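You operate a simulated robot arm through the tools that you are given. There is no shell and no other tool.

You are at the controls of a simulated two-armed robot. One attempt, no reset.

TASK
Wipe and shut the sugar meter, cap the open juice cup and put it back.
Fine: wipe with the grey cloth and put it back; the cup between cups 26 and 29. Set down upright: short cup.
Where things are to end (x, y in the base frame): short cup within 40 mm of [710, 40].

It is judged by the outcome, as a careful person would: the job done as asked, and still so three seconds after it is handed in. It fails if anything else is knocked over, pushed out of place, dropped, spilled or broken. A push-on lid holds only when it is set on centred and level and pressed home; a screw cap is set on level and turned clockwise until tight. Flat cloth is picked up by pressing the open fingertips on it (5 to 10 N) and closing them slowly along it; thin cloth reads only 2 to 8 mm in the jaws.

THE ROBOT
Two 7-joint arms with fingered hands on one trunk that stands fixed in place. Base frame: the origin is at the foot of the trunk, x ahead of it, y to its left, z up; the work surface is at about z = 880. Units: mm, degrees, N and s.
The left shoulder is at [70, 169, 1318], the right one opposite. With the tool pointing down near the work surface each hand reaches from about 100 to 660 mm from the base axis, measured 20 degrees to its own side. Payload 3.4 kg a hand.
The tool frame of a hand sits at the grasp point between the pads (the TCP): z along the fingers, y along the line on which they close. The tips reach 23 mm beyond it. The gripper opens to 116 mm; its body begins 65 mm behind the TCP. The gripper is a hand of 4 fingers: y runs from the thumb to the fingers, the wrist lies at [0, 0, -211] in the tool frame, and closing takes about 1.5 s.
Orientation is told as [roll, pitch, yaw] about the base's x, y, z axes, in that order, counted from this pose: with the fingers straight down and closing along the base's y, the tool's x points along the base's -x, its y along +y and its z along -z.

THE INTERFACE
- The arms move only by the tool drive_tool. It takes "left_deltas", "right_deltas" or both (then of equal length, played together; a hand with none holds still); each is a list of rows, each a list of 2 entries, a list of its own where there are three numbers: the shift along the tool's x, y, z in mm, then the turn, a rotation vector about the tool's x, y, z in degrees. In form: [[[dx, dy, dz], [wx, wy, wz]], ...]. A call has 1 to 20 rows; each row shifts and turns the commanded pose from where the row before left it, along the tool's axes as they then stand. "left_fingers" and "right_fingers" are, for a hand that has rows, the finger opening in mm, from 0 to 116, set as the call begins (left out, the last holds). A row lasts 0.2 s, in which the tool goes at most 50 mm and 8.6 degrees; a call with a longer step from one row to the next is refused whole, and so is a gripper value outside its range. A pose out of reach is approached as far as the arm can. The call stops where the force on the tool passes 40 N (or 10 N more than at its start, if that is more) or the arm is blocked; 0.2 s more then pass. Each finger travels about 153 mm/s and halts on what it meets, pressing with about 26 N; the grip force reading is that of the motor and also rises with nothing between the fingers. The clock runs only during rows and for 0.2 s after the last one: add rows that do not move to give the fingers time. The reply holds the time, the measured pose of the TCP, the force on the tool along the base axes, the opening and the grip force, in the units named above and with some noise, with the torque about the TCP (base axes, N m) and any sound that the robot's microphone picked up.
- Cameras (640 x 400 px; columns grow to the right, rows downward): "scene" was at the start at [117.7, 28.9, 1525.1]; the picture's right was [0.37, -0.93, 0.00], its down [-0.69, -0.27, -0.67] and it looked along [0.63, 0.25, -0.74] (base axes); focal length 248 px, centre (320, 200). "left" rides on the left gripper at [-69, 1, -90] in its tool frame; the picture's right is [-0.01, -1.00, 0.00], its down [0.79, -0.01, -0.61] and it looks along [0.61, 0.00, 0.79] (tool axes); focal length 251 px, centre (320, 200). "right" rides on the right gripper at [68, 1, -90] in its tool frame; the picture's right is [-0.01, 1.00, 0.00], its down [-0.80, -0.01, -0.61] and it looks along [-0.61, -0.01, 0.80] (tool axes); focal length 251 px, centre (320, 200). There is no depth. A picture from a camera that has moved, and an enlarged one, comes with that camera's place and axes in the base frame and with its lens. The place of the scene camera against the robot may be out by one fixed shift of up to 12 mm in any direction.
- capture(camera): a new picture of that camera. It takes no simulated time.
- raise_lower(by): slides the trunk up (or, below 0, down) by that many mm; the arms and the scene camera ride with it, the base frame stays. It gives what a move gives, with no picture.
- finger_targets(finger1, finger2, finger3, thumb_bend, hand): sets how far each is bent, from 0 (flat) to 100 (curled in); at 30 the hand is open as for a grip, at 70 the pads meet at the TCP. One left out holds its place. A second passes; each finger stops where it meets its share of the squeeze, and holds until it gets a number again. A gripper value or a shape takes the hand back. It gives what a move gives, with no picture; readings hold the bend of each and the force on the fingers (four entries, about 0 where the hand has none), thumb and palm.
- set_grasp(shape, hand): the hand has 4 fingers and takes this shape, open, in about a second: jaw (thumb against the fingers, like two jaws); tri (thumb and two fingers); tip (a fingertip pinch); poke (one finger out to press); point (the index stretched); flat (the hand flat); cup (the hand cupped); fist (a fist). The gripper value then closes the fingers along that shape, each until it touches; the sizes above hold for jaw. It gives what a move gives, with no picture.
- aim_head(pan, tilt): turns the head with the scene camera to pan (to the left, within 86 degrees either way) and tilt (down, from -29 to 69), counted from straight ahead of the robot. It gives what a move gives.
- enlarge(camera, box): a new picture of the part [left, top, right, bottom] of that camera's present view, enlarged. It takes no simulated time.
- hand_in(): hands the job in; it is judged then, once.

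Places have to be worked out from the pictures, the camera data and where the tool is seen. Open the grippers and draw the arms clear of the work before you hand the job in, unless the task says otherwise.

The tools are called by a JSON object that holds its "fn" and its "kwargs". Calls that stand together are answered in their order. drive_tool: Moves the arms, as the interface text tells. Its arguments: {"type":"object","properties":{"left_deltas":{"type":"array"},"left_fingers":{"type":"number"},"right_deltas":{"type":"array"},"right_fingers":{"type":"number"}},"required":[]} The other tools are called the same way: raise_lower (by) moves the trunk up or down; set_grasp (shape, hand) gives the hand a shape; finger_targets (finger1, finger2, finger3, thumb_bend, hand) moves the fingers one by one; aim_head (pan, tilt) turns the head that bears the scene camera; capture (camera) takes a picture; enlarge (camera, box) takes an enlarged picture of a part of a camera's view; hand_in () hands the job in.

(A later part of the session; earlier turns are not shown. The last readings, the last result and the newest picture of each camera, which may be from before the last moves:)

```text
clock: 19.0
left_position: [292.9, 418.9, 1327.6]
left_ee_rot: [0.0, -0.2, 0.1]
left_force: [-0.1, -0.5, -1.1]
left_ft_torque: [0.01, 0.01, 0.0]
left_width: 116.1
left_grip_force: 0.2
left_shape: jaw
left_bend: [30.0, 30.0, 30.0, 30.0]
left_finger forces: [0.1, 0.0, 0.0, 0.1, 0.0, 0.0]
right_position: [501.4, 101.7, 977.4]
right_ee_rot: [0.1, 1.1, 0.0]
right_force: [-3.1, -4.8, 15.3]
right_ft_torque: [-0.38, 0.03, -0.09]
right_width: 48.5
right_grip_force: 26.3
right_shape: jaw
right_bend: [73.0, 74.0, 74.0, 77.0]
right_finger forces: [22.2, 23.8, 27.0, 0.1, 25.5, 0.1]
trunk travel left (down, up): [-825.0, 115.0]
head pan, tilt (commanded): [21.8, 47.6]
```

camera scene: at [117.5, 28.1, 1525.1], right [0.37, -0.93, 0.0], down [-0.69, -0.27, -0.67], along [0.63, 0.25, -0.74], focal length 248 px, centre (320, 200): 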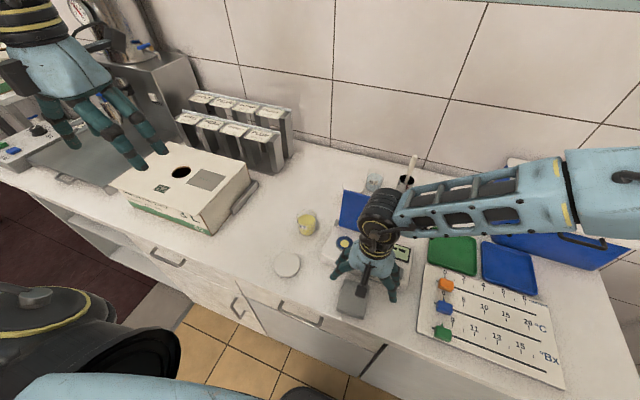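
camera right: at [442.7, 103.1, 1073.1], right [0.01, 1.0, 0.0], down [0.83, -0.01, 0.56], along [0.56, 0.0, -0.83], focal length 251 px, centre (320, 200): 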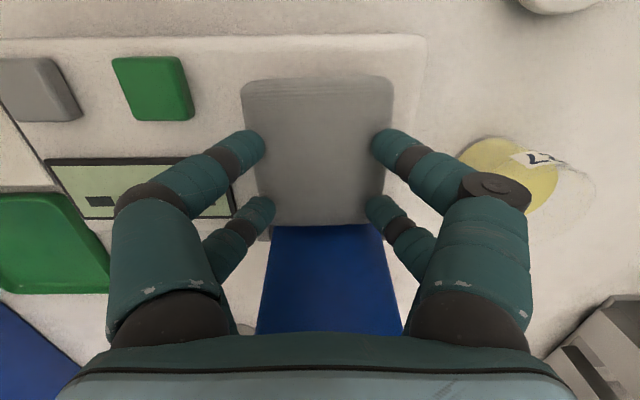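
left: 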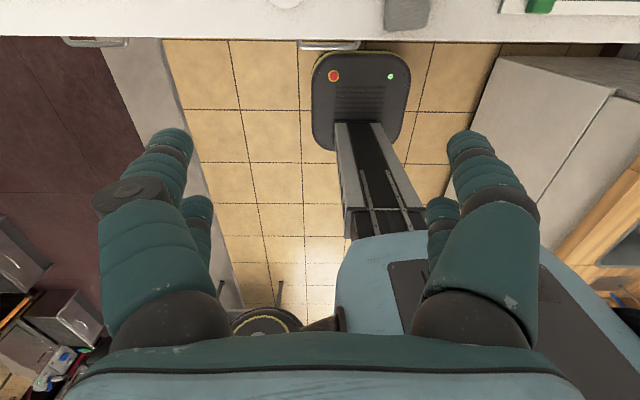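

I'll lift the cloth and draw it back to inspect the well.

{"fn": "drive_tool", "kwargs": {"right_deltas": [[[0, 0, -10], [0, 0, 0]], [[0, 0, -20], [0, 0, 0]], [[20, -10, -10], [0, 0, 0]], [[30, -15, 0], [0, 0, 0]], [[30, -15, 0], [0, 0, 0]], [[20, -10, 0], [0, 0, 0]], [[0, 0, 0], [0, 0, 0]]]}}

{"fn": "enlarge", "kwargs": {"camera": "right", "box": [220, 60, 520, 300]}}

{"fn": "enlarge", "kwargs": {"camera": "scene", "box": [300, 190, 420, 310]}}

```text
clock: 20.6
left_position: [295.3, 422.2, 1324.9]
left_ee_rot: [-0.1, 0.0, 0.1]
left_force: [-0.4, -0.2, 0.3]
left_ft_torque: [0.01, -0.02, -0.02]
left_width: 115.8
left_grip_force: 0.1
left_shape: jaw
left_bend: [30.0, 30.0, 30.0, 30.0]
left_finger forces: [0.1, 0.0, 0.0, 0.0, 0.1, 0.0]
right_position: [402.5, 52.5, 1019.2]
right_ee_rot: [0.1, 1.3, -0.1]
right_force: [0.5, 0.1, -0.2]
right_ft_torque: [0.01, 0.0, 0.03]
right_width: 48.7
right_grip_force: 26.4
right_shape: jaw
right_bend: [73.0, 74.0, 74.0, 77.0]
right_finger forces: [23.0, 23.5, 23.6, 0.0, 23.3, 0.0]
trunk travel left (down, up): [-825.0, 115.0]
head pan, tilt (commanded): [21.8, 47.6]
```

```text
1.67 times, centred on (370, 180) of right
camera zoom: at [335.4, 53.8, 1109.8], right [0.01, 1.0, 0.0], down [0.81, -0.01, 0.59], along [0.59, -0.01, -0.81], focal length 419 px, centre (237, 233)
```

zoom: 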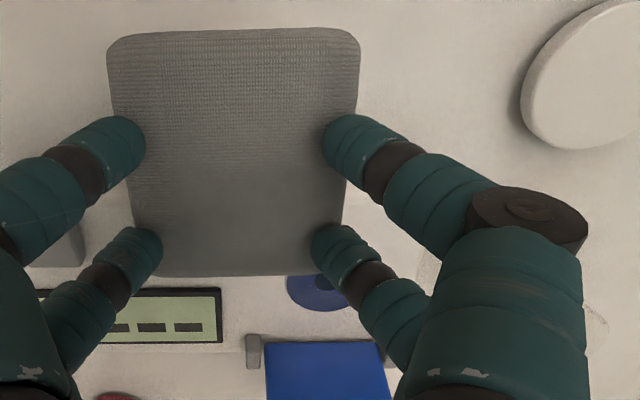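

```text
3.33 times, centred on (360, 250) of scene
camera zoom: at [118.2, 29.4, 1525.0], right [0.37, -0.93, 0.0], down [-0.69, -0.28, -0.67], along [0.63, 0.25, -0.74], focal length 826 px, centre (187, 33)
```

zoom: 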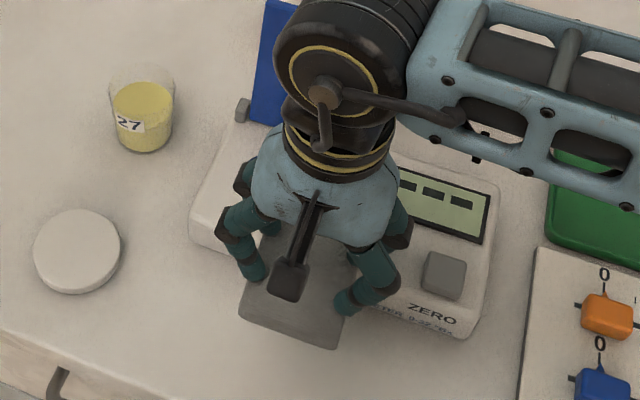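

The disc looks clean blue now with no yellow visible; I'll verify after the hand is clear. I'll return the cloth to its original spot (TCP about [377, 40]), lowering until light contact.

{"fn": "drive_tool", "kwargs": {"right_deltas": [[[12, -6, 0], [0, 0, 0]], [[13, -6.5, 0], [0, 0, 0]], [[0, 0, 20], [0, 0, 0]], [[0, 0, 20], [0, 0, 0]], [[0, 0, 16], [0, 0, 0]], [[0, 0, 8], [0, 0, 0]], [[0, 0, 4], [0, 0, 0]], [[0, 0, 2], [0, 0, 0]], [[0, 0, 0], [0, 0, 0]]]}}

```text
clock: 22.6
left_position: [295.2, 421.6, 1325.8]
left_ee_rot: [-0.1, -0.2, 0.1]
left_force: [0.0, -0.1, 0.2]
left_ft_torque: [-0.01, -0.01, -0.02]
left_width: 115.7
left_grip_force: 0.1
left_shape: jaw
left_bend: [30.0, 30.0, 30.0, 30.0]
left_finger forces: [0.1, 0.1, 0.0, 0.0, 0.0, 0.1]
right_position: [378.9, 40.1, 949.2]
right_ee_rot: [0.2, 1.2, 0.0]
right_force: [0.3, -0.3, -0.4]
right_ft_torque: [-0.01, -0.01, -0.01]
right_width: 22.0
right_grip_force: 25.7
right_shape: jaw
right_bend: [80.0, 80.0, 80.0, 88.0]
right_finger forces: [0.0, 0.1, 0.0, 0.1, 0.1, 0.0]
trunk travel left (down, up): [-825.0, 115.0]
head pan, tilt (commanded): [21.8, 47.6]
```

The width suddenly reads 22 with no finger force, so the cloth may have come loose. I'll look right away.

{"fn": "capture", "kwargs": {"camera": "right"}}

{"fn": "enlarge", "kwargs": {"camera": "scene", "box": [300, 210, 420, 330]}}

```text
taken
camera right: at [310.7, 41.6, 1040.4], right [0.01, 1.0, 0.0], down [0.81, -0.01, 0.59], along [0.59, 0.0, -0.81], focal length 251 px, centre (320, 200)
```

right: 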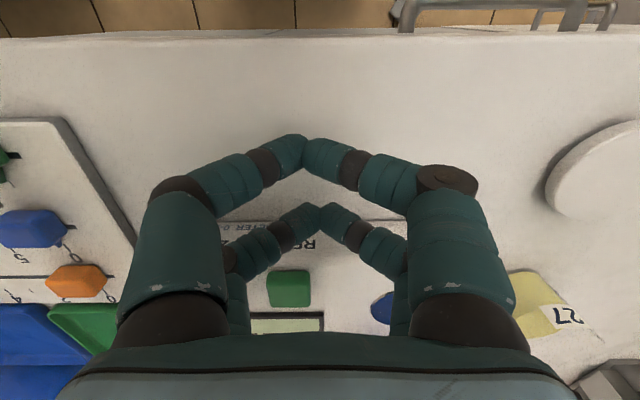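

```text
3.33 times, centred on (360, 270) of scene
camera zoom: at [117.8, 29.0, 1525.1], right [0.37, -0.93, 0.0], down [-0.69, -0.27, -0.67], along [0.63, 0.25, -0.74], focal length 826 px, centre (187, -33)
```

zoom: 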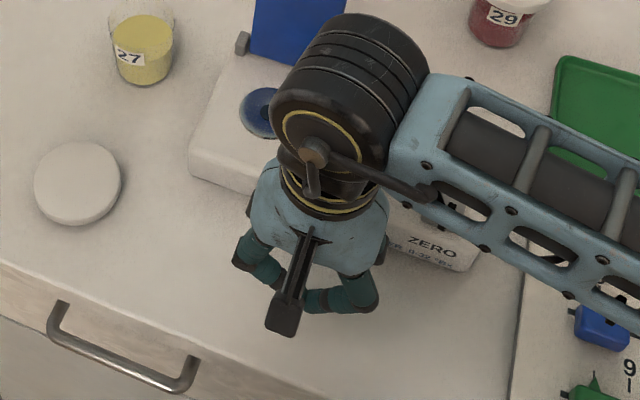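

The cloth is not under the hand any more. I'll view the whole scene to find it.

{"fn": "capture", "kwargs": {"camera": "scene"}}

{"fn": "capture", "kwargs": {"camera": "left"}}

{"fn": "enlarge", "kwargs": {"camera": "right", "box": [200, 60, 440, 210]}}

```text
taken
camera scene: at [117.8, 29.0, 1525.1], right [0.37, -0.93, 0.0], down [-0.69, -0.27, -0.67], along [0.63, 0.25, -0.74], focal length 248 px, centre (320, 200)
```

scene: 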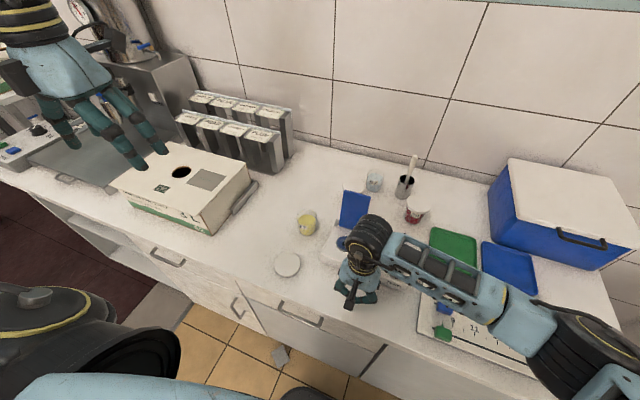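

```text
taken
camera left: at [364.1, 422.1, 1416.1], right [0.01, -1.0, 0.0], down [-0.8, -0.01, 0.61], along [-0.61, -0.01, -0.8], focal length 251 px, centre (320, 200)
```

left: 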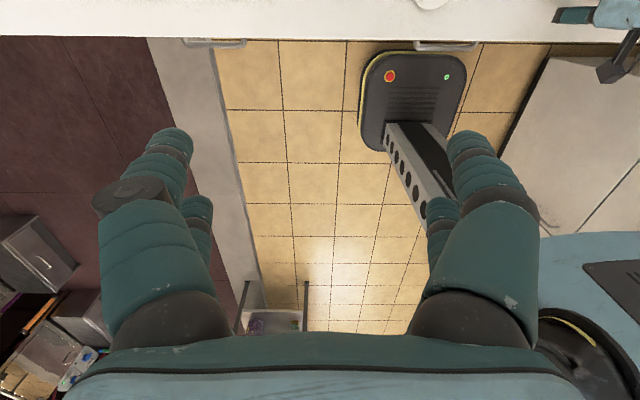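

```text
2.67 times, centred on (320, 135) of right
camera zoom: at [310.7, 41.6, 1040.4], right [0.01, 1.0, 0.0], down [0.81, -0.01, 0.59], along [0.59, 0.0, -0.81], focal length 670 px, centre (320, 373)
```

zoom: 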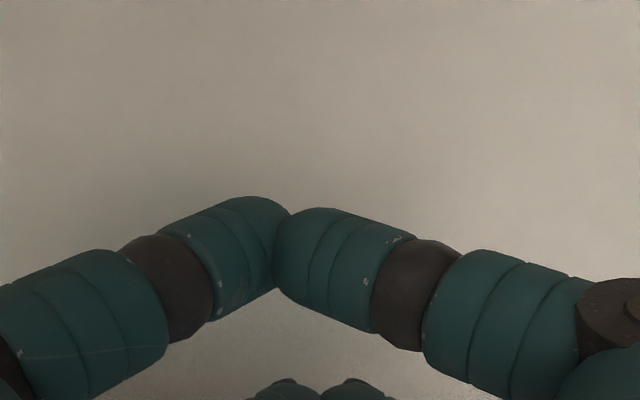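

The cloth slipped out of the side grip and fell to the floor (seen at about (281, 355) in the scene image). I'll look closer at where it lies to see if it can be retrieved.

{"fn": "enlarge", "kwargs": {"camera": "scene", "box": [200, 290, 360, 400]}}

{"fn": "enlarge", "kwargs": {"camera": "scene", "box": [260, 190, 400, 330]}}

```text
3.64 times, centred on (280, 345) of scene
camera zoom: at [117.8, 29.0, 1525.1], right [0.37, -0.93, 0.0], down [-0.69, -0.27, -0.67], along [0.63, 0.25, -0.74], focal length 901 px, centre (466, -327)
```

zoom: 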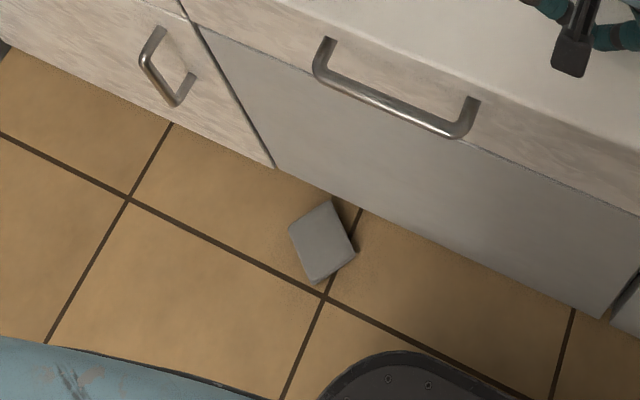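

```text
2.86 times, centred on (330, 260) of scene
camera zoom: at [117.8, 29.0, 1525.1], right [0.37, -0.93, 0.0], down [-0.69, -0.27, -0.67], along [0.63, 0.25, -0.74], focal length 708 px, centre (291, 29)
```

zoom: 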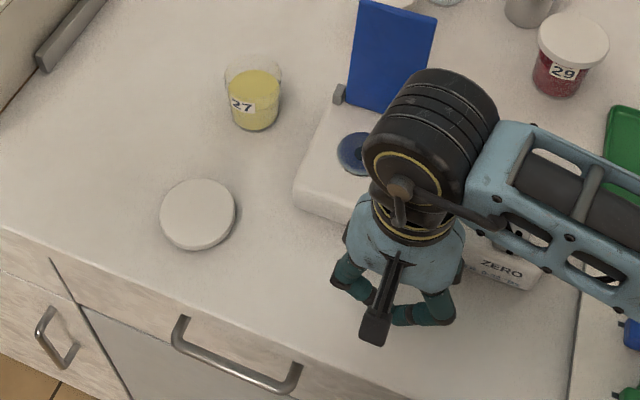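

The cloth lies flat on the floor near [296, 327]. The trunk can go down 825 mm, so it can be recovered later. First I'll raise the right hand clear and confirm that the well is clean.

{"fn": "drive_tool", "kwargs": {"right_deltas": [[[0, 0, -30], [0, -1.2, 0]], [[0, 0, -45], [0, 0, 0]], [[0, -25, -45], [0, 0, 0]], [[5, -40, -40], [0, 0, 0]], [[10, -45, -20], [0, 0, 0]], [[10, -45, 0], [0, 0, 0]], [[10, -45, 0], [0, 0, 0]]], "right_fingers": 80}}

{"fn": "enlarge", "kwargs": {"camera": "scene", "box": [280, 160, 440, 320]}}

{"fn": "capture", "kwargs": {"camera": "right"}}

```text
refused: row 3 steps farther than a row can; nothing moved
```

```text
2.50 times, centred on (360, 240) of scene
camera zoom: at [117.8, 29.0, 1525.1], right [0.37, -0.93, 0.0], down [-0.69, -0.27, -0.67], along [0.63, 0.25, -0.74], focal length 620 px, centre (220, 100)
```

zoom: 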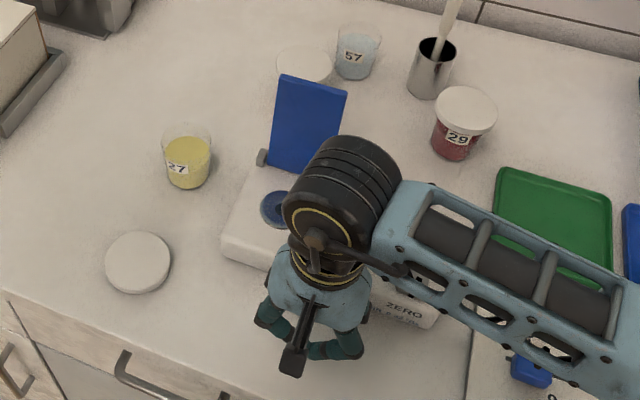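

```text
taken
camera right: at [310.7, 41.6, 1040.4], right [0.01, 1.0, 0.0], down [0.81, -0.01, 0.59], along [0.59, 0.0, -0.81], focal length 251 px, centre (320, 200)
```

right: 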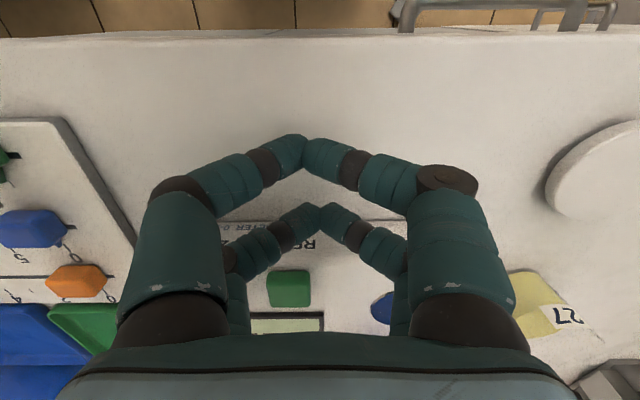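

One row was too long, so the move was refused; I'll repeat it with smaller rows to lift the right hand clear.

{"fn": "drive_tool", "kwargs": {"right_deltas": [[[0, 0, -30], [0, -1.2, 0]], [[0, 0, -40], [0, 0, 0]], [[0, -20, -40], [0, 0, 0]], [[5, -30, -35], [0, 0, 0]], [[10, -40, -20], [0, 0, 0]], [[10, -40, 0], [0, 0, 0]], [[10, -40, 0], [0, 0, 0]]], "right_fingers": 80}}

{"fn": "enlarge", "kwargs": {"camera": "scene", "box": [280, 160, 440, 320]}}

{"fn": "capture", "kwargs": {"camera": "right"}}

```text
clock: 24.2
left_position: [294.1, 420.6, 1326.8]
left_ee_rot: [0.0, -0.1, 0.1]
left_force: [-0.4, -0.1, -0.2]
left_ft_torque: [-0.01, 0.0, 0.02]
left_width: 115.7
left_grip_force: 0.1
left_shape: jaw
left_bend: [30.0, 30.0, 30.0, 30.0]
left_finger forces: [0.0, 0.2, 0.0, 0.1, 0.0, 0.1]
right_position: [344.6, -132.5, 1111.1]
right_ee_rot: [0.2, 0.0, 0.0]
right_force: [-0.3, 0.1, 0.3]
right_ft_torque: [0.0, -0.02, 0.01]
right_width: 79.7
right_grip_force: 0.1
right_shape: jaw
right_bend: [67.0, 67.0, 68.0, 67.0]
right_finger forces: [0.0, 0.0, 0.0, 0.0, 0.0, 0.1]
right hand out of reach, approached as far as the arm can: row 5
trunk travel left (down, up): [-825.0, 115.0]
head pan, tilt (commanded): [21.8, 47.6]
```

```text
2.50 times, centred on (360, 240) of scene
camera zoom: at [116.3, 26.7, 1525.3], right [0.37, -0.93, 0.0], down [-0.69, -0.27, -0.67], along [0.63, 0.25, -0.74], focal length 620 px, centre (220, 100)
```

zoom: 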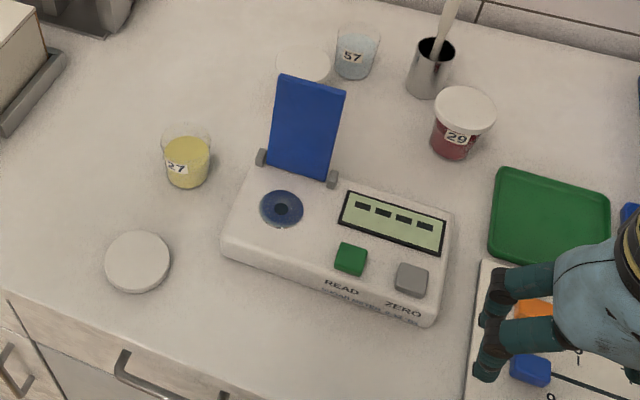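

```text
taken
camera right: at [276.2, -131.4, 1201.0], right [0.01, 1.0, 0.0], down [0.8, -0.01, 0.61], along [0.61, 0.0, -0.8], focal length 251 px, centre (320, 200)
```

right: 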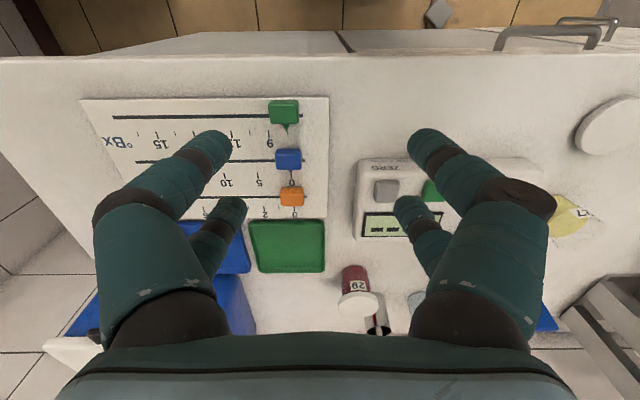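

The well is clean now. Next I'll shut the blue flap with the left hand: closed fingers, moved over and behind the flap at about [640, 105], staying high first.

{"fn": "drive_tool", "kwargs": {"left_deltas": [[[-31, -28, 11], [0, 0, 0]], [[-31, -28, 11], [0, 0, 0]], [[-31, -28, 11], [0, 0, 0]], [[-31, -28, 11], [0, 0, 0]], [[-31, -28, 11], [0, 0, 0]], [[-31, -28, 11], [0, 0, 0]], [[-31, -28, 11], [0, 0, 0]], [[-31, -28, 11], [0, 0, 0]], [[-31, -28, 11], [0, 0, 0]], [[-31, -28, 11], [0, 0, 0]], [[-31, -28, 11], [0, 0, 0]], [[0, 0, 0], [0, 0, 0]]], "left_fingers": 0}}

{"fn": "capture", "kwargs": {"camera": "scene"}}

{"fn": "capture", "kwargs": {"camera": "left"}}

```text
clock: 26.8
left_position: [544.1, 184.2, 1211.5]
left_ee_rot: [-0.1, 0.0, 0.2]
left_force: [0.6, 0.0, -0.6]
left_ft_torque: [-0.01, 0.0, 0.0]
left_width: 0.1
left_grip_force: 25.5
left_shape: jaw
left_bend: [62.0, 62.0, 62.0, 62.0]
left_finger forces: [0.1, 0.0, 0.1, 0.1, 0.1, 0.0]
left hand out of reach, approached as far as the arm can: row 9, 10, 11
right_position: [345.4, -131.5, 1110.8]
right_ee_rot: [0.1, 0.1, 0.0]
right_force: [0.2, -0.2, -0.1]
right_ft_torque: [0.02, -0.01, -0.01]
right_width: 79.6
right_grip_force: 0.2
right_shape: jaw
right_bend: [67.0, 67.0, 68.0, 67.0]
right_finger forces: [0.0, 0.0, 0.0, 0.0, 0.1, 0.0]
trunk travel left (down, up): [-825.0, 115.0]
head pan, tilt (commanded): [21.8, 47.6]
```

```text
taken
camera scene: at [117.7, 29.0, 1525.1], right [0.37, -0.93, 0.0], down [-0.69, -0.27, -0.67], along [0.63, 0.25, -0.74], focal length 248 px, centre (320, 200)
```

scene: 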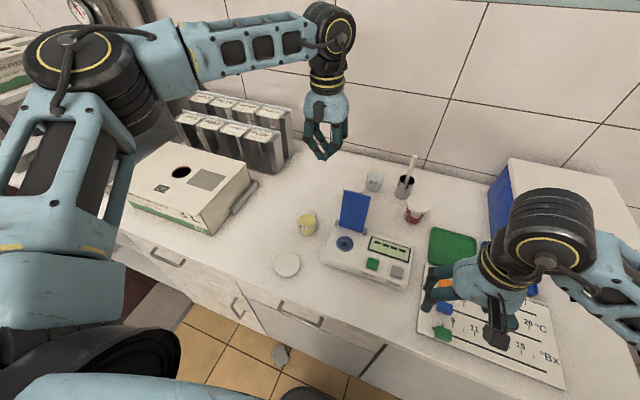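

```text
taken
camera left: at [612.6, 185.3, 1301.9], right [0.01, -1.0, 0.0], down [-0.8, -0.01, 0.61], along [-0.61, -0.01, -0.8], focal length 251 px, centre (320, 200)
```

left: 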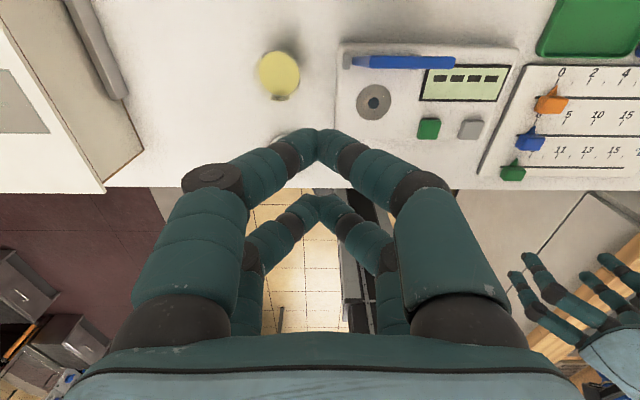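

With the tool straight down at this height, reach ends near x≈544. I'll try the "poke" shape to get a slim single-finger pusher and see where that finger sits.

{"fn": "set_grasp", "kwargs": {"shape": "poke", "hand": "left"}}

{"fn": "capture", "kwargs": {"camera": "left"}}

{"fn": "enlarge", "kwargs": {"camera": "scene", "box": [270, 60, 390, 180]}}

```text
clock: 27.7
left_position: [544.6, 184.2, 1212.0]
left_ee_rot: [0.0, -0.1, 0.2]
left_force: [-0.2, 0.0, -0.2]
left_ft_torque: [-0.01, 0.01, 0.0]
left_width: 0.0
left_grip_force: 0.0
left_shape: poke
left_bend: [100.0, 100.0, 100.0, 28.0]
left_finger forces: [0.1, 0.0, 0.0, 0.0, 0.0, 0.0]
right_position: [345.7, -130.4, 1110.9]
right_ee_rot: [0.0, 0.1, -0.1]
right_force: [0.4, 1.0, -0.5]
right_ft_torque: [0.0, 0.02, -0.01]
right_width: 79.9
right_grip_force: 0.0
right_shape: jaw
right_bend: [67.0, 67.0, 68.0, 67.0]
right_finger forces: [0.0, 0.1, 0.0, 0.0, 0.1, 0.1]
trunk travel left (down, up): [-825.0, 115.0]
head pan, tilt (commanded): [21.8, 47.6]
```

```text
taken
camera left: at [612.7, 185.1, 1302.0], right [0.01, -1.0, 0.0], down [-0.8, -0.01, 0.61], along [-0.61, -0.01, -0.8], focal length 251 px, centre (320, 200)
```

left: 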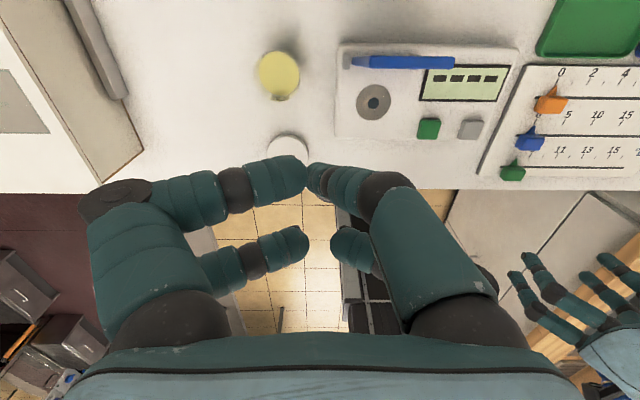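

```text
3.33 times, centred on (330, 120) of scene
camera zoom: at [117.9, 28.8, 1525.1], right [0.37, -0.93, 0.0], down [-0.69, -0.27, -0.67], along [0.63, 0.25, -0.74], focal length 826 px, centre (287, 467)
```

zoom: 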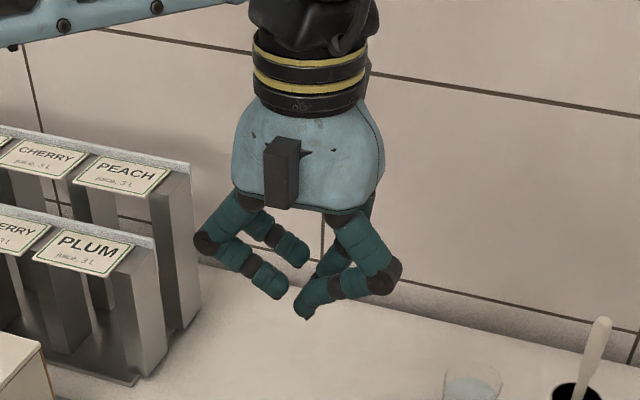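

Poke isn't slimmer, so I'll return to a closed jaw, raise the trunk for better reach, and tilt the left hand forward (fingers pointing ahead-down) to reach behind the flap.

{"fn": "set_grasp", "kwargs": {"shape": "jaw", "hand": "left"}}

{"fn": "raise_lower", "kwargs": {"by": 80}}

```text
clock: 28.6
left_position: [543.8, 184.2, 1212.4]
left_ee_rot: [0.0, 0.0, 0.1]
left_force: [-0.1, 0.0, 0.8]
left_ft_torque: [-0.01, -0.01, 0.0]
left_width: 115.9
left_grip_force: 0.2
left_shape: jaw
left_bend: [30.0, 30.0, 30.0, 30.0]
left_finger forces: [0.1, 0.1, 0.1, 0.1, 0.0, 0.1]
right_position: [346.9, -130.1, 1110.9]
right_ee_rot: [0.1, 0.1, 0.0]
right_force: [0.2, 0.1, -0.5]
right_ft_torque: [0.02, 0.02, 0.01]
right_width: 79.5
right_grip_force: 0.1
right_shape: jaw
right_bend: [67.0, 67.0, 68.0, 67.0]
right_finger forces: [0.1, 0.0, 0.0, 0.0, 0.0, 0.1]
trunk travel left (down, up): [-825.0, 115.0]
head pan, tilt (commanded): [21.8, 47.6]
```

```text
clock: 29.8
left_position: [543.5, 184.4, 1291.8]
left_ee_rot: [0.0, -0.1, 0.2]
left_force: [-0.3, -0.3, 0.1]
left_ft_torque: [0.01, -0.03, 0.04]
left_width: 115.9
left_grip_force: 0.1
left_shape: jaw
left_bend: [30.0, 30.0, 30.0, 30.0]
left_finger forces: [0.0, 0.0, 0.1, 0.0, 0.0, 0.0]
right_position: [346.4, -130.2, 1191.4]
right_ee_rot: [0.1, 0.2, 0.1]
right_force: [0.0, -0.2, -0.1]
right_ft_torque: [0.0, 0.03, 0.0]
right_width: 79.8
right_grip_force: 0.1
right_shape: jaw
right_bend: [67.0, 67.0, 68.0, 67.0]
right_finger forces: [0.1, 0.0, 0.0, 0.0, 0.0, 0.1]
trunk travel left (down, up): [-905.0, 35.0]
head pan, tilt (commanded): [21.8, 47.6]
```

Trunk is up 80. Now I'll close the left fingers, pitch the hand −32°, and move it to about [665, 105, 1150] above and behind the flap.

{"fn": "drive_tool", "kwargs": {"left_deltas": [[[0, 0, 0], [0, -8, 0]], [[0, 0, 0], [0, -8, 0]], [[0, 0, 0], [0, -8, 0]], [[0, 0, 0], [0, -8, 0]], [[-5.5, -15.8, 36.9], [0, 0, 0]], [[-5.5, -15.8, 36.9], [0, 0, 0]], [[-5.5, -15.8, 36.9], [0, 0, 0]], [[-5.5, -15.8, 36.9], [0, 0, 0]], [[-5.5, -15.8, 36.9], [0, 0, 0]], [[0, 0, 0], [0, 0, 0]]], "left_fingers": 0}}

{"fn": "capture", "kwargs": {"camera": "scene"}}

{"fn": "capture", "kwargs": {"camera": "left"}}

```text
clock: 32.0
left_position: [607.0, 163.6, 1186.0]
left_ee_rot: [-0.1, -32.2, 0.2]
left_force: [0.4, -0.5, 0.3]
left_ft_torque: [0.0, 0.0, 0.04]
left_width: 0.0
left_grip_force: 26.0
left_shape: jaw
left_bend: [61.0, 62.0, 62.0, 62.0]
left_finger forces: [0.1, 0.0, 0.1, 0.1, 0.0, 0.0]
left hand out of reach, approached as far as the arm can: row 7, 8, 9
right_position: [346.9, -130.3, 1190.4]
right_ee_rot: [0.0, 0.2, 0.0]
right_force: [1.0, 0.7, -0.6]
right_ft_torque: [-0.03, -0.01, -0.01]
right_width: 79.8
right_grip_force: 0.1
right_shape: jaw
right_bend: [67.0, 67.0, 68.0, 67.0]
right_finger forces: [0.1, 0.1, 0.0, 0.0, 0.1, 0.1]
trunk travel left (down, up): [-905.0, 35.0]
head pan, tilt (commanded): [21.8, 47.6]
```

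```text
taken
camera scene: at [118.4, 29.4, 1605.0], right [0.37, -0.93, 0.0], down [-0.69, -0.28, -0.67], along [0.63, 0.25, -0.74], focal length 248 px, centre (320, 200)
```

scene: 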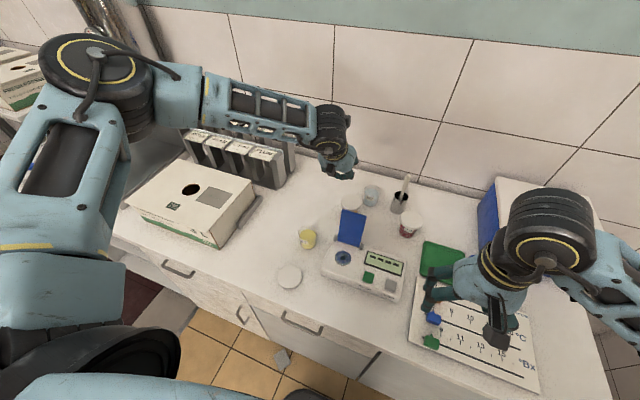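

```text
taken
camera left: at [617.2, 163.9, 1298.7], right [0.01, -1.0, 0.01], down [-1.0, -0.01, 0.09], along [-0.09, -0.01, -1.0], focal length 251 px, centre (320, 200)
```

left: 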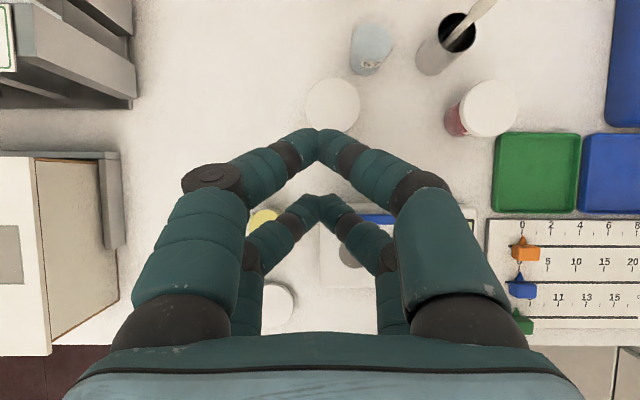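

The arm isn't extended, so the limit is probably the wrist's sideways bend when reaching across. I'll yaw the left hand −35° (pointing toward the right) to align it with the forearm and try again.

{"fn": "drive_tool", "kwargs": {"left_deltas": [[[0, 0, 0], [3.71, 0, 5.94]], [[0, 0, 0], [3.71, 0, 5.94]], [[0, 0, 0], [3.71, 0, 5.94]], [[0, 0, 0], [3.71, 0, 5.94]], [[0, 0, 0], [3.71, 0, 5.94]], [[-12.3, -3.6, 29.7], [0, 0, 0]], [[-12.3, -3.6, 29.7], [0, 0, 0]], [[-12.3, -3.6, 29.7], [0, 0, 0]], [[0, 0, 0], [0, 0, 0]]]}}

{"fn": "capture", "kwargs": {"camera": "scene"}}

{"fn": "capture", "kwargs": {"camera": "left"}}

```text
clock: 34.0
left_position: [615.7, 145.9, 1163.8]
left_ee_rot: [0.0, -32.1, -34.9]
left_force: [0.2, 0.1, -0.4]
left_ft_torque: [-0.02, 0.02, 0.01]
left_width: 0.0
left_grip_force: 26.0
left_shape: jaw
left_bend: [61.0, 62.0, 62.0, 62.0]
left_finger forces: [0.1, 0.1, 0.1, 0.0, 0.0, 0.0]
left hand out of reach, approached as far as the arm can: row 6, 7, 8
right_position: [347.1, -130.0, 1191.4]
right_ee_rot: [0.1, 0.1, 0.0]
right_force: [0.7, 0.1, 0.9]
right_ft_torque: [0.0, -0.02, -0.01]
right_width: 79.7
right_grip_force: 0.1
right_shape: jaw
right_bend: [67.0, 67.0, 68.0, 67.0]
right_finger forces: [0.1, 0.0, 0.0, 0.0, 0.0, 0.0]
trunk travel left (down, up): [-905.0, 35.0]
head pan, tilt (commanded): [21.8, 47.6]
```

```text
taken
camera scene: at [118.5, 28.3, 1605.0], right [0.37, -0.93, 0.0], down [-0.69, -0.27, -0.67], along [0.62, 0.25, -0.74], focal length 248 px, centre (320, 200)
```

scene: 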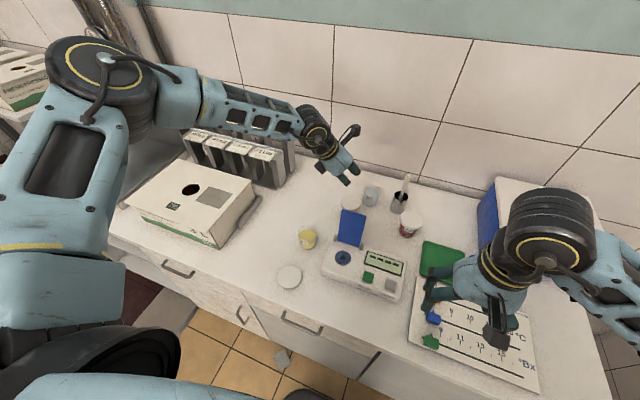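

```text
taken
camera left: at [624.4, 141.5, 1276.9], right [-0.57, -0.82, 0.01], down [-0.82, 0.56, 0.09], along [-0.08, 0.05, -1.0], focal length 251 px, centre (320, 200)
```

left: 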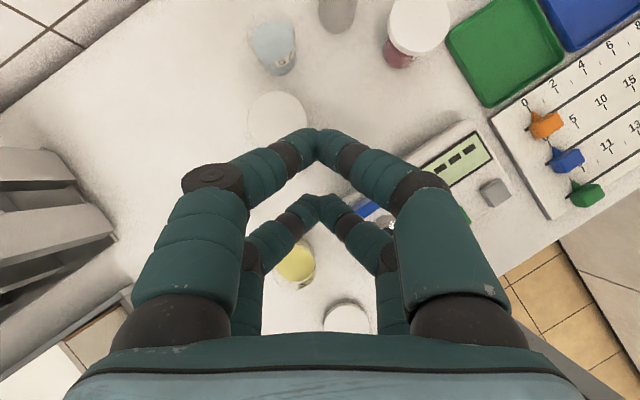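

Still limited at this height. The rated reach is near the table, so I'll raise the trunk fully and try a lower approach from the left side of the flap, where there is free space.

{"fn": "raise_lower", "kwargs": {"by": 34}}

{"fn": "drive_tool", "kwargs": {"left_deltas": [[[25.4, 16.4, 33.9], [0, 0, 0]], [[25.4, 16.4, 33.9], [0, 0, 0]], [[21, 0, 34], [0, 0, 0]], [[0, 0, 0], [0, 0, 0]]]}}

```text
clock: 34.8
left_position: [615.1, 147.1, 1198.4]
left_ee_rot: [0.0, -32.2, -34.8]
left_force: [-0.5, 0.4, -0.5]
left_ft_torque: [0.01, 0.02, -0.06]
left_width: 0.0
left_grip_force: 26.0
left_shape: jaw
left_bend: [61.0, 62.0, 62.0, 62.0]
left_finger forces: [0.0, 0.1, 0.1, 0.0, 0.0, 0.0]
right_position: [345.7, -130.7, 1224.6]
right_ee_rot: [0.1, 0.2, 0.0]
right_force: [0.0, 0.3, -0.4]
right_ft_torque: [0.01, 0.01, 0.02]
right_width: 79.7
right_grip_force: 0.1
right_shape: jaw
right_bend: [67.0, 67.0, 68.0, 67.0]
right_finger forces: [0.1, 0.0, 0.0, 0.0, 0.1, 0.0]
trunk travel left (down, up): [-939.0, 1.0]
head pan, tilt (commanded): [21.8, 47.6]
```

```text
clock: 35.8
left_position: [583.1, 205.8, 1115.4]
left_ee_rot: [-0.1, -32.1, -35.0]
left_force: [0.2, -0.5, 0.3]
left_ft_torque: [-0.01, -0.01, 0.0]
left_width: 0.0
left_grip_force: 25.9
left_shape: jaw
left_bend: [61.0, 62.0, 62.0, 62.0]
left_finger forces: [0.1, 0.0, 0.0, 0.1, 0.0, 0.0]
left hand out of reach, approached as far as the arm can: row 1, 2, 3
right_position: [346.8, -131.2, 1225.2]
right_ee_rot: [0.0, 0.0, 0.1]
right_force: [0.0, -0.6, -0.6]
right_ft_torque: [0.04, -0.01, -0.03]
right_width: 79.7
right_grip_force: 0.0
right_shape: jaw
right_bend: [67.0, 67.0, 68.0, 67.0]
right_finger forces: [0.1, 0.1, 0.1, 0.1, 0.0, 0.0]
trunk travel left (down, up): [-939.0, 1.0]
head pan, tilt (commanded): [21.8, 47.6]
```

The limit looks orientation-dependent (wrist joint). I'll tilt the hand further forward (pitch about −60°, yaw −45°), which is more in line with the arm, and lower the trunk back so the arm extends more naturally.

{"fn": "drive_tool", "kwargs": {"left_deltas": [[[0, 0, 0], [0, -7, 0]], [[0, 0, 0], [0, -7, 0]], [[0, 0, 0], [0, -7, 0]], [[0, 0, 0], [0, -7, 0]], [[0, 0, 0], [4.33, 0, 2.5]], [[0, 0, 0], [4.33, 0, 2.5]], [[0, 0, 0], [0, 0, 0]]]}}

{"fn": "capture", "kwargs": {"camera": "scene"}}

```text
clock: 37.4
left_position: [574.0, 208.4, 1132.6]
left_ee_rot: [0.0, -60.1, -45.0]
left_force: [-0.5, -0.6, 0.4]
left_ft_torque: [-0.01, -0.03, -0.01]
left_width: 0.0
left_grip_force: 26.1
left_shape: jaw
left_bend: [61.0, 62.0, 62.0, 62.0]
left_finger forces: [0.1, 0.0, 0.1, 0.0, 0.0, 0.0]
left hand out of reach, approached as far as the arm can: row 3, 4, 6
right_position: [345.1, -130.4, 1224.8]
right_ee_rot: [0.1, 0.1, 0.0]
right_force: [0.4, 0.0, -0.1]
right_ft_torque: [0.01, 0.01, 0.0]
right_width: 79.9
right_grip_force: 0.0
right_shape: jaw
right_bend: [67.0, 67.0, 68.0, 67.0]
right_finger forces: [0.0, 0.0, 0.0, 0.1, 0.0, 0.1]
trunk travel left (down, up): [-939.0, 1.0]
head pan, tilt (commanded): [21.8, 47.6]
```

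```text
taken
camera scene: at [117.6, 28.8, 1639.1], right [0.37, -0.93, 0.0], down [-0.69, -0.27, -0.67], along [0.63, 0.25, -0.74], focal length 248 px, centre (320, 200)
```

scene: 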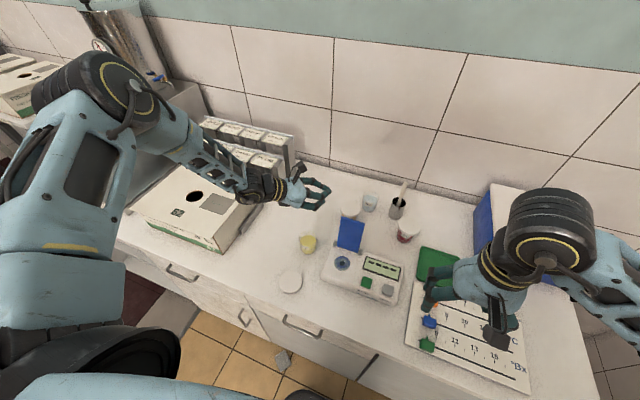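

I'll back the left hand off, return it to tool-down yaw 0, and lower the trunk to its original height, then probe reach near the table where it is rated.

{"fn": "drive_tool", "kwargs": {"left_deltas": [[[0, 0, -40], [0, 0, 0]], [[0, 0, -40], [0, 0, 0]], [[0, 0, 0], [0, 7.5, 0]], [[0, 0, 0], [0, 7.5, 0]], [[0, 0, 0], [0, 7.5, 0]], [[0, 0, 0], [0, 7.5, 0]], [[0, 0, 0], [0, 7.5, 0]], [[0, 0, 0], [0, 7.5, 0]], [[0, 0, 0], [0, 7.5, 0]], [[0, 0, 0], [0, 7.5, 0]], [[0, 0, 0], [0, 0, -7.5]], [[0, 0, 0], [0, 0, -7.5]], [[0, 0, 0], [0, 0, -7.5]], [[0, 0, 0], [0, 0, -7.5]], [[0, 0, 0], [0, 0, -7.5]], [[0, 0, 0], [0, 0, -7.5]], [[0, 0, 0], [0, 0, 0]]]}}

{"fn": "raise_lower", "kwargs": {"by": -114}}

{"fn": "capture", "kwargs": {"camera": "scene"}}

```text
clock: 41.0
left_position: [512.0, 269.1, 1164.5]
left_ee_rot: [-23.2, -21.2, 4.5]
left_force: [0.0, 0.6, -0.4]
left_ft_torque: [-0.02, 0.02, 0.02]
left_width: 0.0
left_grip_force: 26.1
left_shape: jaw
left_bend: [61.0, 62.0, 62.0, 62.0]
left_finger forces: [0.0, 0.0, 0.1, 0.1, 0.0, 0.0]
left hand out of reach, approached as far as the arm can: row 6, 7, 8, 9, 10
right_position: [346.0, -130.8, 1223.8]
right_ee_rot: [0.1, 0.1, 0.0]
right_force: [-0.2, 0.0, -0.1]
right_ft_torque: [0.0, 0.0, 0.02]
right_width: 79.8
right_grip_force: 0.1
right_shape: jaw
right_bend: [67.0, 67.0, 68.0, 67.0]
right_finger forces: [0.1, 0.0, 0.0, 0.1, 0.0, 0.1]
trunk travel left (down, up): [-939.0, 1.0]
head pan, tilt (commanded): [21.8, 47.6]
```

```text
clock: 42.4
left_position: [512.3, 269.1, 1051.0]
left_ee_rot: [-23.3, -21.4, 4.3]
left_force: [0.5, 0.0, 0.3]
left_ft_torque: [0.01, -0.01, 0.0]
left_width: 0.0
left_grip_force: 26.1
left_shape: jaw
left_bend: [61.0, 62.0, 62.0, 62.0]
left_finger forces: [0.1, 0.0, 0.0, 0.0, 0.1, 0.0]
right_position: [346.7, -130.1, 1112.1]
right_ee_rot: [0.0, 0.1, -0.2]
right_force: [-0.2, -0.1, -0.2]
right_ft_torque: [0.0, 0.02, -0.02]
right_width: 79.8
right_grip_force: 0.1
right_shape: jaw
right_bend: [67.0, 67.0, 68.0, 67.0]
right_finger forces: [0.0, 0.0, 0.0, 0.0, 0.0, 0.1]
trunk travel left (down, up): [-825.0, 115.0]
head pan, tilt (commanded): [21.8, 47.6]
```

```text
taken
camera scene: at [117.6, 28.8, 1525.1], right [0.37, -0.93, 0.0], down [-0.69, -0.27, -0.67], along [0.63, 0.25, -0.74], focal length 248 px, centre (320, 200)
```

scene: 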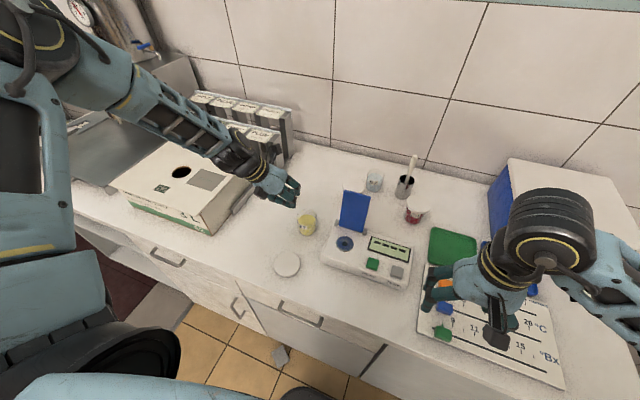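

The arm got into an awkward elbow-out posture. I'll retract toward the body while undoing the residual tilt so that the arm returns to its nominal posture.

{"fn": "drive_tool", "kwargs": {"left_deltas": [[[33.5, -6.7, -23.1], [0, 0, 0]], [[33.5, -6.7, -23.1], [0, 0, 0]], [[33.5, -6.7, -23.1], [0, 0, 0]], [[33.5, -6.7, -23.1], [0, 0, 0]], [[0, 0, 0], [-5.55, 5.49, 0]], [[0, 0, 0], [-5.55, 5.49, 0]], [[0, 0, 0], [-5.55, 5.49, 0]], [[0, 0, 0], [-5.55, 5.49, 0]], [[0, 0, 0], [0, 0, 0]]]}}

{"fn": "capture", "kwargs": {"camera": "scene"}}

```text
clock: 44.4
left_position: [349.9, 269.3, 1068.9]
left_ee_rot: [-19.3, -17.6, 2.8]
left_force: [1.0, -0.7, -0.2]
left_ft_torque: [0.01, 0.0, 0.01]
left_width: 0.0
left_grip_force: 25.5
left_shape: jaw
left_bend: [61.0, 62.0, 62.0, 62.0]
left_finger forces: [0.0, 0.0, 0.1, 0.1, 0.0, 0.0]
left hand out of reach, approached as far as the arm can: row 5, 6, 7, 8
right_position: [347.0, -129.6, 1109.9]
right_ee_rot: [0.1, 0.1, -0.1]
right_force: [0.6, -0.6, 0.4]
right_ft_torque: [0.01, 0.01, 0.02]
right_width: 79.6
right_grip_force: 0.1
right_shape: jaw
right_bend: [67.0, 67.0, 68.0, 67.0]
right_finger forces: [0.0, 0.0, 0.0, 0.0, 0.0, 0.0]
trunk travel left (down, up): [-825.0, 115.0]
head pan, tilt (commanded): [21.8, 47.6]
```

```text
taken
camera scene: at [118.6, 28.9, 1525.0], right [0.37, -0.93, 0.0], down [-0.69, -0.27, -0.67], along [0.62, 0.25, -0.74], focal length 248 px, centre (320, 200)
```

scene: 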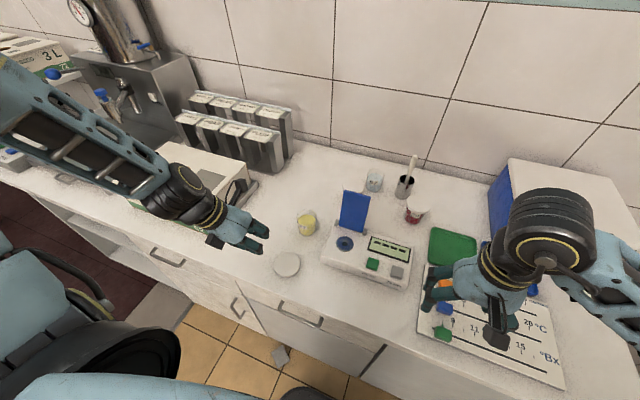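

The wrist bend seems wide about tool x and narrow about tool y, so a positive yaw should suit the left arm. I'll yaw about +45° and then level the tool.

{"fn": "drive_tool", "kwargs": {"left_deltas": [[[0, 0, 0], [0, 0, -7.5]], [[0, 0, 0], [0, 0, -7.5]], [[0, 0, 0], [0, 0, -7.5]], [[0, 0, 0], [0, 0, -7.5]], [[0, 0, 0], [0, 0, -7.5]], [[0, 0, 0], [0, 0, -7.5]], [[0, 0, 0], [-6.5, 0, 0]], [[0, 0, 0], [-6.5, 0, 0]], [[0, 0, 0], [-6.5, 0, 0]], [[0, 0, 0], [-6.4, 0, 0]], [[0, 0, 0], [0, 0, 0]]]}}

{"fn": "capture", "kwargs": {"camera": "scene"}}

```text
clock: 46.8
left_position: [367.2, 277.0, 1057.1]
left_ee_rot: [-17.4, -4.1, 47.1]
left_force: [-0.8, 0.1, -0.4]
left_ft_torque: [-0.02, -0.01, 0.02]
left_width: 0.1
left_grip_force: 26.5
left_shape: jaw
left_bend: [61.0, 62.0, 62.0, 62.0]
left_finger forces: [0.0, 0.0, 0.0, 0.1, 0.0, 0.0]
left hand out of reach, approached as far as the arm can: row 7, 8, 9
right_position: [346.4, -130.4, 1111.3]
right_ee_rot: [0.2, 0.2, 0.0]
right_force: [-0.1, -0.3, -0.3]
right_ft_torque: [-0.01, 0.04, 0.0]
right_width: 79.6
right_grip_force: 0.0
right_shape: jaw
right_bend: [67.0, 67.0, 68.0, 67.0]
right_finger forces: [0.0, 0.0, 0.0, 0.0, 0.0, 0.0]
trunk travel left (down, up): [-825.0, 115.0]
head pan, tilt (commanded): [21.8, 47.6]
```

```text
taken
camera scene: at [117.3, 29.1, 1525.1], right [0.37, -0.93, 0.0], down [-0.69, -0.27, -0.67], along [0.63, 0.25, -0.74], focal length 248 px, centre (320, 200)
```

scene: 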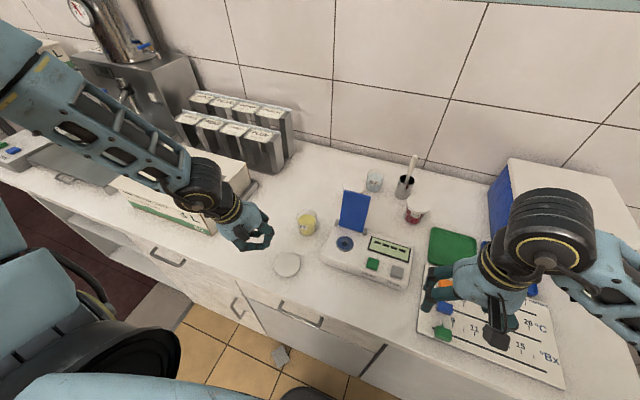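

The wrist seems to have wound itself near a singular straight posture. I'll raise the hand back toward its starting place (high, close in), where the wrist bend is large and well defined, and re-level there.

{"fn": "drive_tool", "kwargs": {"left_deltas": [[[8.8, -8.7, -35.9], [0, 0, 0]], [[8.8, -8.7, -35.9], [0, 0, 0]], [[8.8, -8.7, -35.9], [0, 0, 0]], [[8.8, -8.7, -35.9], [0, 0, 0]], [[8.8, -8.7, -35.9], [0, 0, 0]], [[8.8, -8.7, -35.9], [0, 0, 0]], [[8.8, -8.7, -35.9], [0, 0, 0]], [[0, 0, 0], [0, 0, 0]]]}}

{"fn": "capture", "kwargs": {"camera": "scene"}}

```text
clock: 48.6
left_position: [311.1, 232.4, 1313.3]
left_ee_rot: [-17.5, -4.0, 47.1]
left_force: [-0.2, -0.1, -0.2]
left_ft_torque: [0.04, 0.04, 0.0]
left_width: 0.1
left_grip_force: 25.3
left_shape: jaw
left_bend: [61.0, 62.0, 62.0, 62.0]
left_finger forces: [0.0, 0.1, 0.0, 0.1, 0.1, 0.1]
left hand out of reach, approached as far as the arm can: row 3
right_position: [347.1, -129.6, 1110.3]
right_ee_rot: [0.1, 0.1, 0.0]
right_force: [0.4, 0.1, 0.3]
right_ft_torque: [0.04, 0.0, -0.01]
right_width: 79.6
right_grip_force: 0.1
right_shape: jaw
right_bend: [67.0, 67.0, 68.0, 67.0]
right_finger forces: [0.0, 0.1, 0.0, 0.0, 0.0, 0.0]
trunk travel left (down, up): [-825.0, 115.0]
head pan, tilt (commanded): [21.8, 47.6]
```

```text
taken
camera scene: at [117.7, 29.2, 1525.1], right [0.37, -0.93, 0.0], down [-0.69, -0.28, -0.67], along [0.63, 0.25, -0.74], focal length 248 px, centre (320, 200)
```

scene: 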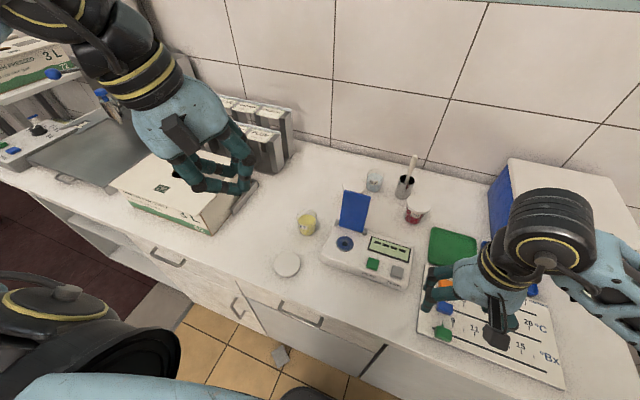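

Now I'll level the tool and return yaw to 0 here.

{"fn": "drive_tool", "kwargs": {"left_deltas": [[[0, 0, 0], [-5.77, 1.38, 0]], [[0, 0, 0], [-5.77, 1.38, 0]], [[0, 0, 0], [-5.77, 1.38, 0]], [[0, 0, 0], [0, 0, 7.83]], [[0, 0, 0], [0, 0, 7.83]], [[0, 0, 0], [0, 0, 7.83]], [[0, 0, 0], [0, 0, 7.83]], [[0, 0, 0], [0, 0, 7.83]], [[0, 0, 0], [0, 0, 7.83]], [[0, 0, 0], [0, 0, 0]]]}}

{"fn": "capture", "kwargs": {"camera": "scene"}}

```text
clock: 50.8
left_position: [309.1, 233.0, 1311.7]
left_ee_rot: [0.0, 0.0, -0.6]
left_force: [-0.3, -0.3, 0.3]
left_ft_torque: [0.0, -0.03, 0.02]
left_width: 0.3
left_grip_force: 26.2
left_shape: jaw
left_bend: [61.0, 62.0, 62.0, 62.0]
left_finger forces: [0.0, 0.0, 0.1, 0.0, 0.0, 0.0]
right_position: [345.6, -131.4, 1110.7]
right_ee_rot: [0.1, 0.2, 0.0]
right_force: [-0.3, 0.2, -0.6]
right_ft_torque: [0.01, 0.02, 0.02]
right_width: 79.4
right_grip_force: 0.1
right_shape: jaw
right_bend: [67.0, 67.0, 68.0, 67.0]
right_finger forces: [0.0, 0.0, 0.0, 0.0, 0.1, 0.0]
trunk travel left (down, up): [-825.0, 115.0]
head pan, tilt (commanded): [21.8, 47.6]
```

```text
taken
camera scene: at [117.6, 28.8, 1525.1], right [0.37, -0.93, 0.0], down [-0.69, -0.27, -0.67], along [0.63, 0.25, -0.74], focal length 248 px, centre (320, 200)
```

scene: 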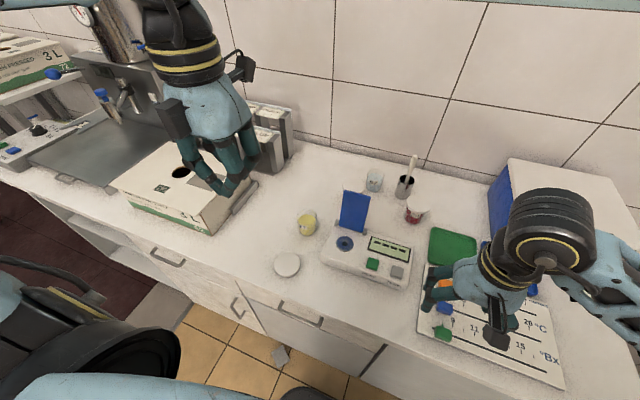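

Nominal posture is restored. I'll mimic what worked for the right arm: raise the trunk 80, descend close-in with the tool down, and only then extend forward at low height left of the flap.

{"fn": "raise_lower", "kwargs": {"by": 80}}

{"fn": "drive_tool", "kwargs": {"left_deltas": [[[-8, -2, 35], [0, 0, 0]], [[-8, -2, 35], [0, 0, 0]], [[-8, -2, 35], [0, 0, 0]], [[-8, -2, 35], [0, 0, 0]], [[-8, -2, 35], [0, 0, 0]], [[-8, -2, 35], [0, 0, 0]], [[-8, -2, 35], [0, 0, 0]], [[-8, -2, 35], [0, 0, 0]], [[0, 0, 0], [0, 0, 0]]]}}

{"fn": "capture", "kwargs": {"camera": "scene"}}

```text
clock: 52.0
left_position: [308.5, 232.7, 1391.5]
left_ee_rot: [-0.2, 0.0, -0.5]
left_force: [0.3, -0.6, 0.0]
left_ft_torque: [0.02, 0.01, 0.02]
left_width: 0.1
left_grip_force: 26.2
left_shape: jaw
left_bend: [61.0, 62.0, 62.0, 62.0]
left_finger forces: [0.0, 0.0, 0.1, 0.1, 0.0, 0.1]
right_position: [346.1, -130.2, 1190.4]
right_ee_rot: [0.1, 0.1, 0.0]
right_force: [-0.1, -0.5, 0.2]
right_ft_torque: [-0.03, 0.03, 0.01]
right_width: 79.6
right_grip_force: 0.0
right_shape: jaw
right_bend: [67.0, 67.0, 68.0, 67.0]
right_finger forces: [0.0, 0.0, 0.1, 0.1, 0.0, 0.1]
trunk travel left (down, up): [-905.0, 35.0]
head pan, tilt (commanded): [21.8, 47.6]
```

```text
clock: 54.0
left_position: [371.5, 217.3, 1110.9]
left_ee_rot: [-0.1, -0.1, -0.5]
left_force: [-0.4, 0.7, 0.7]
left_ft_torque: [-0.02, 0.02, 0.01]
left_width: 0.1
left_grip_force: 25.6
left_shape: jaw
left_bend: [61.0, 62.0, 62.0, 62.0]
left_finger forces: [0.0, 0.0, 0.0, 0.1, 0.1, 0.0]
right_position: [345.5, -130.1, 1190.3]
right_ee_rot: [0.1, 0.1, 0.0]
right_force: [0.0, 0.7, 0.8]
right_ft_torque: [0.02, -0.02, 0.0]
right_width: 79.8
right_grip_force: 0.1
right_shape: jaw
right_bend: [67.0, 67.0, 68.0, 67.0]
right_finger forces: [0.0, 0.0, 0.1, 0.1, 0.0, 0.1]
trunk travel left (down, up): [-905.0, 35.0]
head pan, tilt (commanded): [21.8, 47.6]
```

```text
taken
camera scene: at [117.1, 29.1, 1605.1], right [0.37, -0.93, 0.0], down [-0.69, -0.27, -0.67], along [0.63, 0.25, -0.74], focal length 248 px, centre (320, 200)
```

scene: 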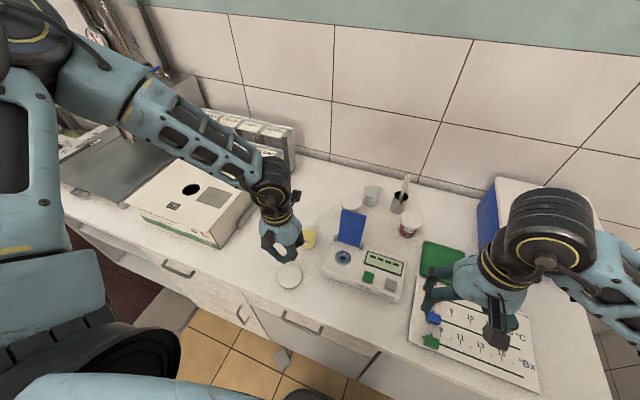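

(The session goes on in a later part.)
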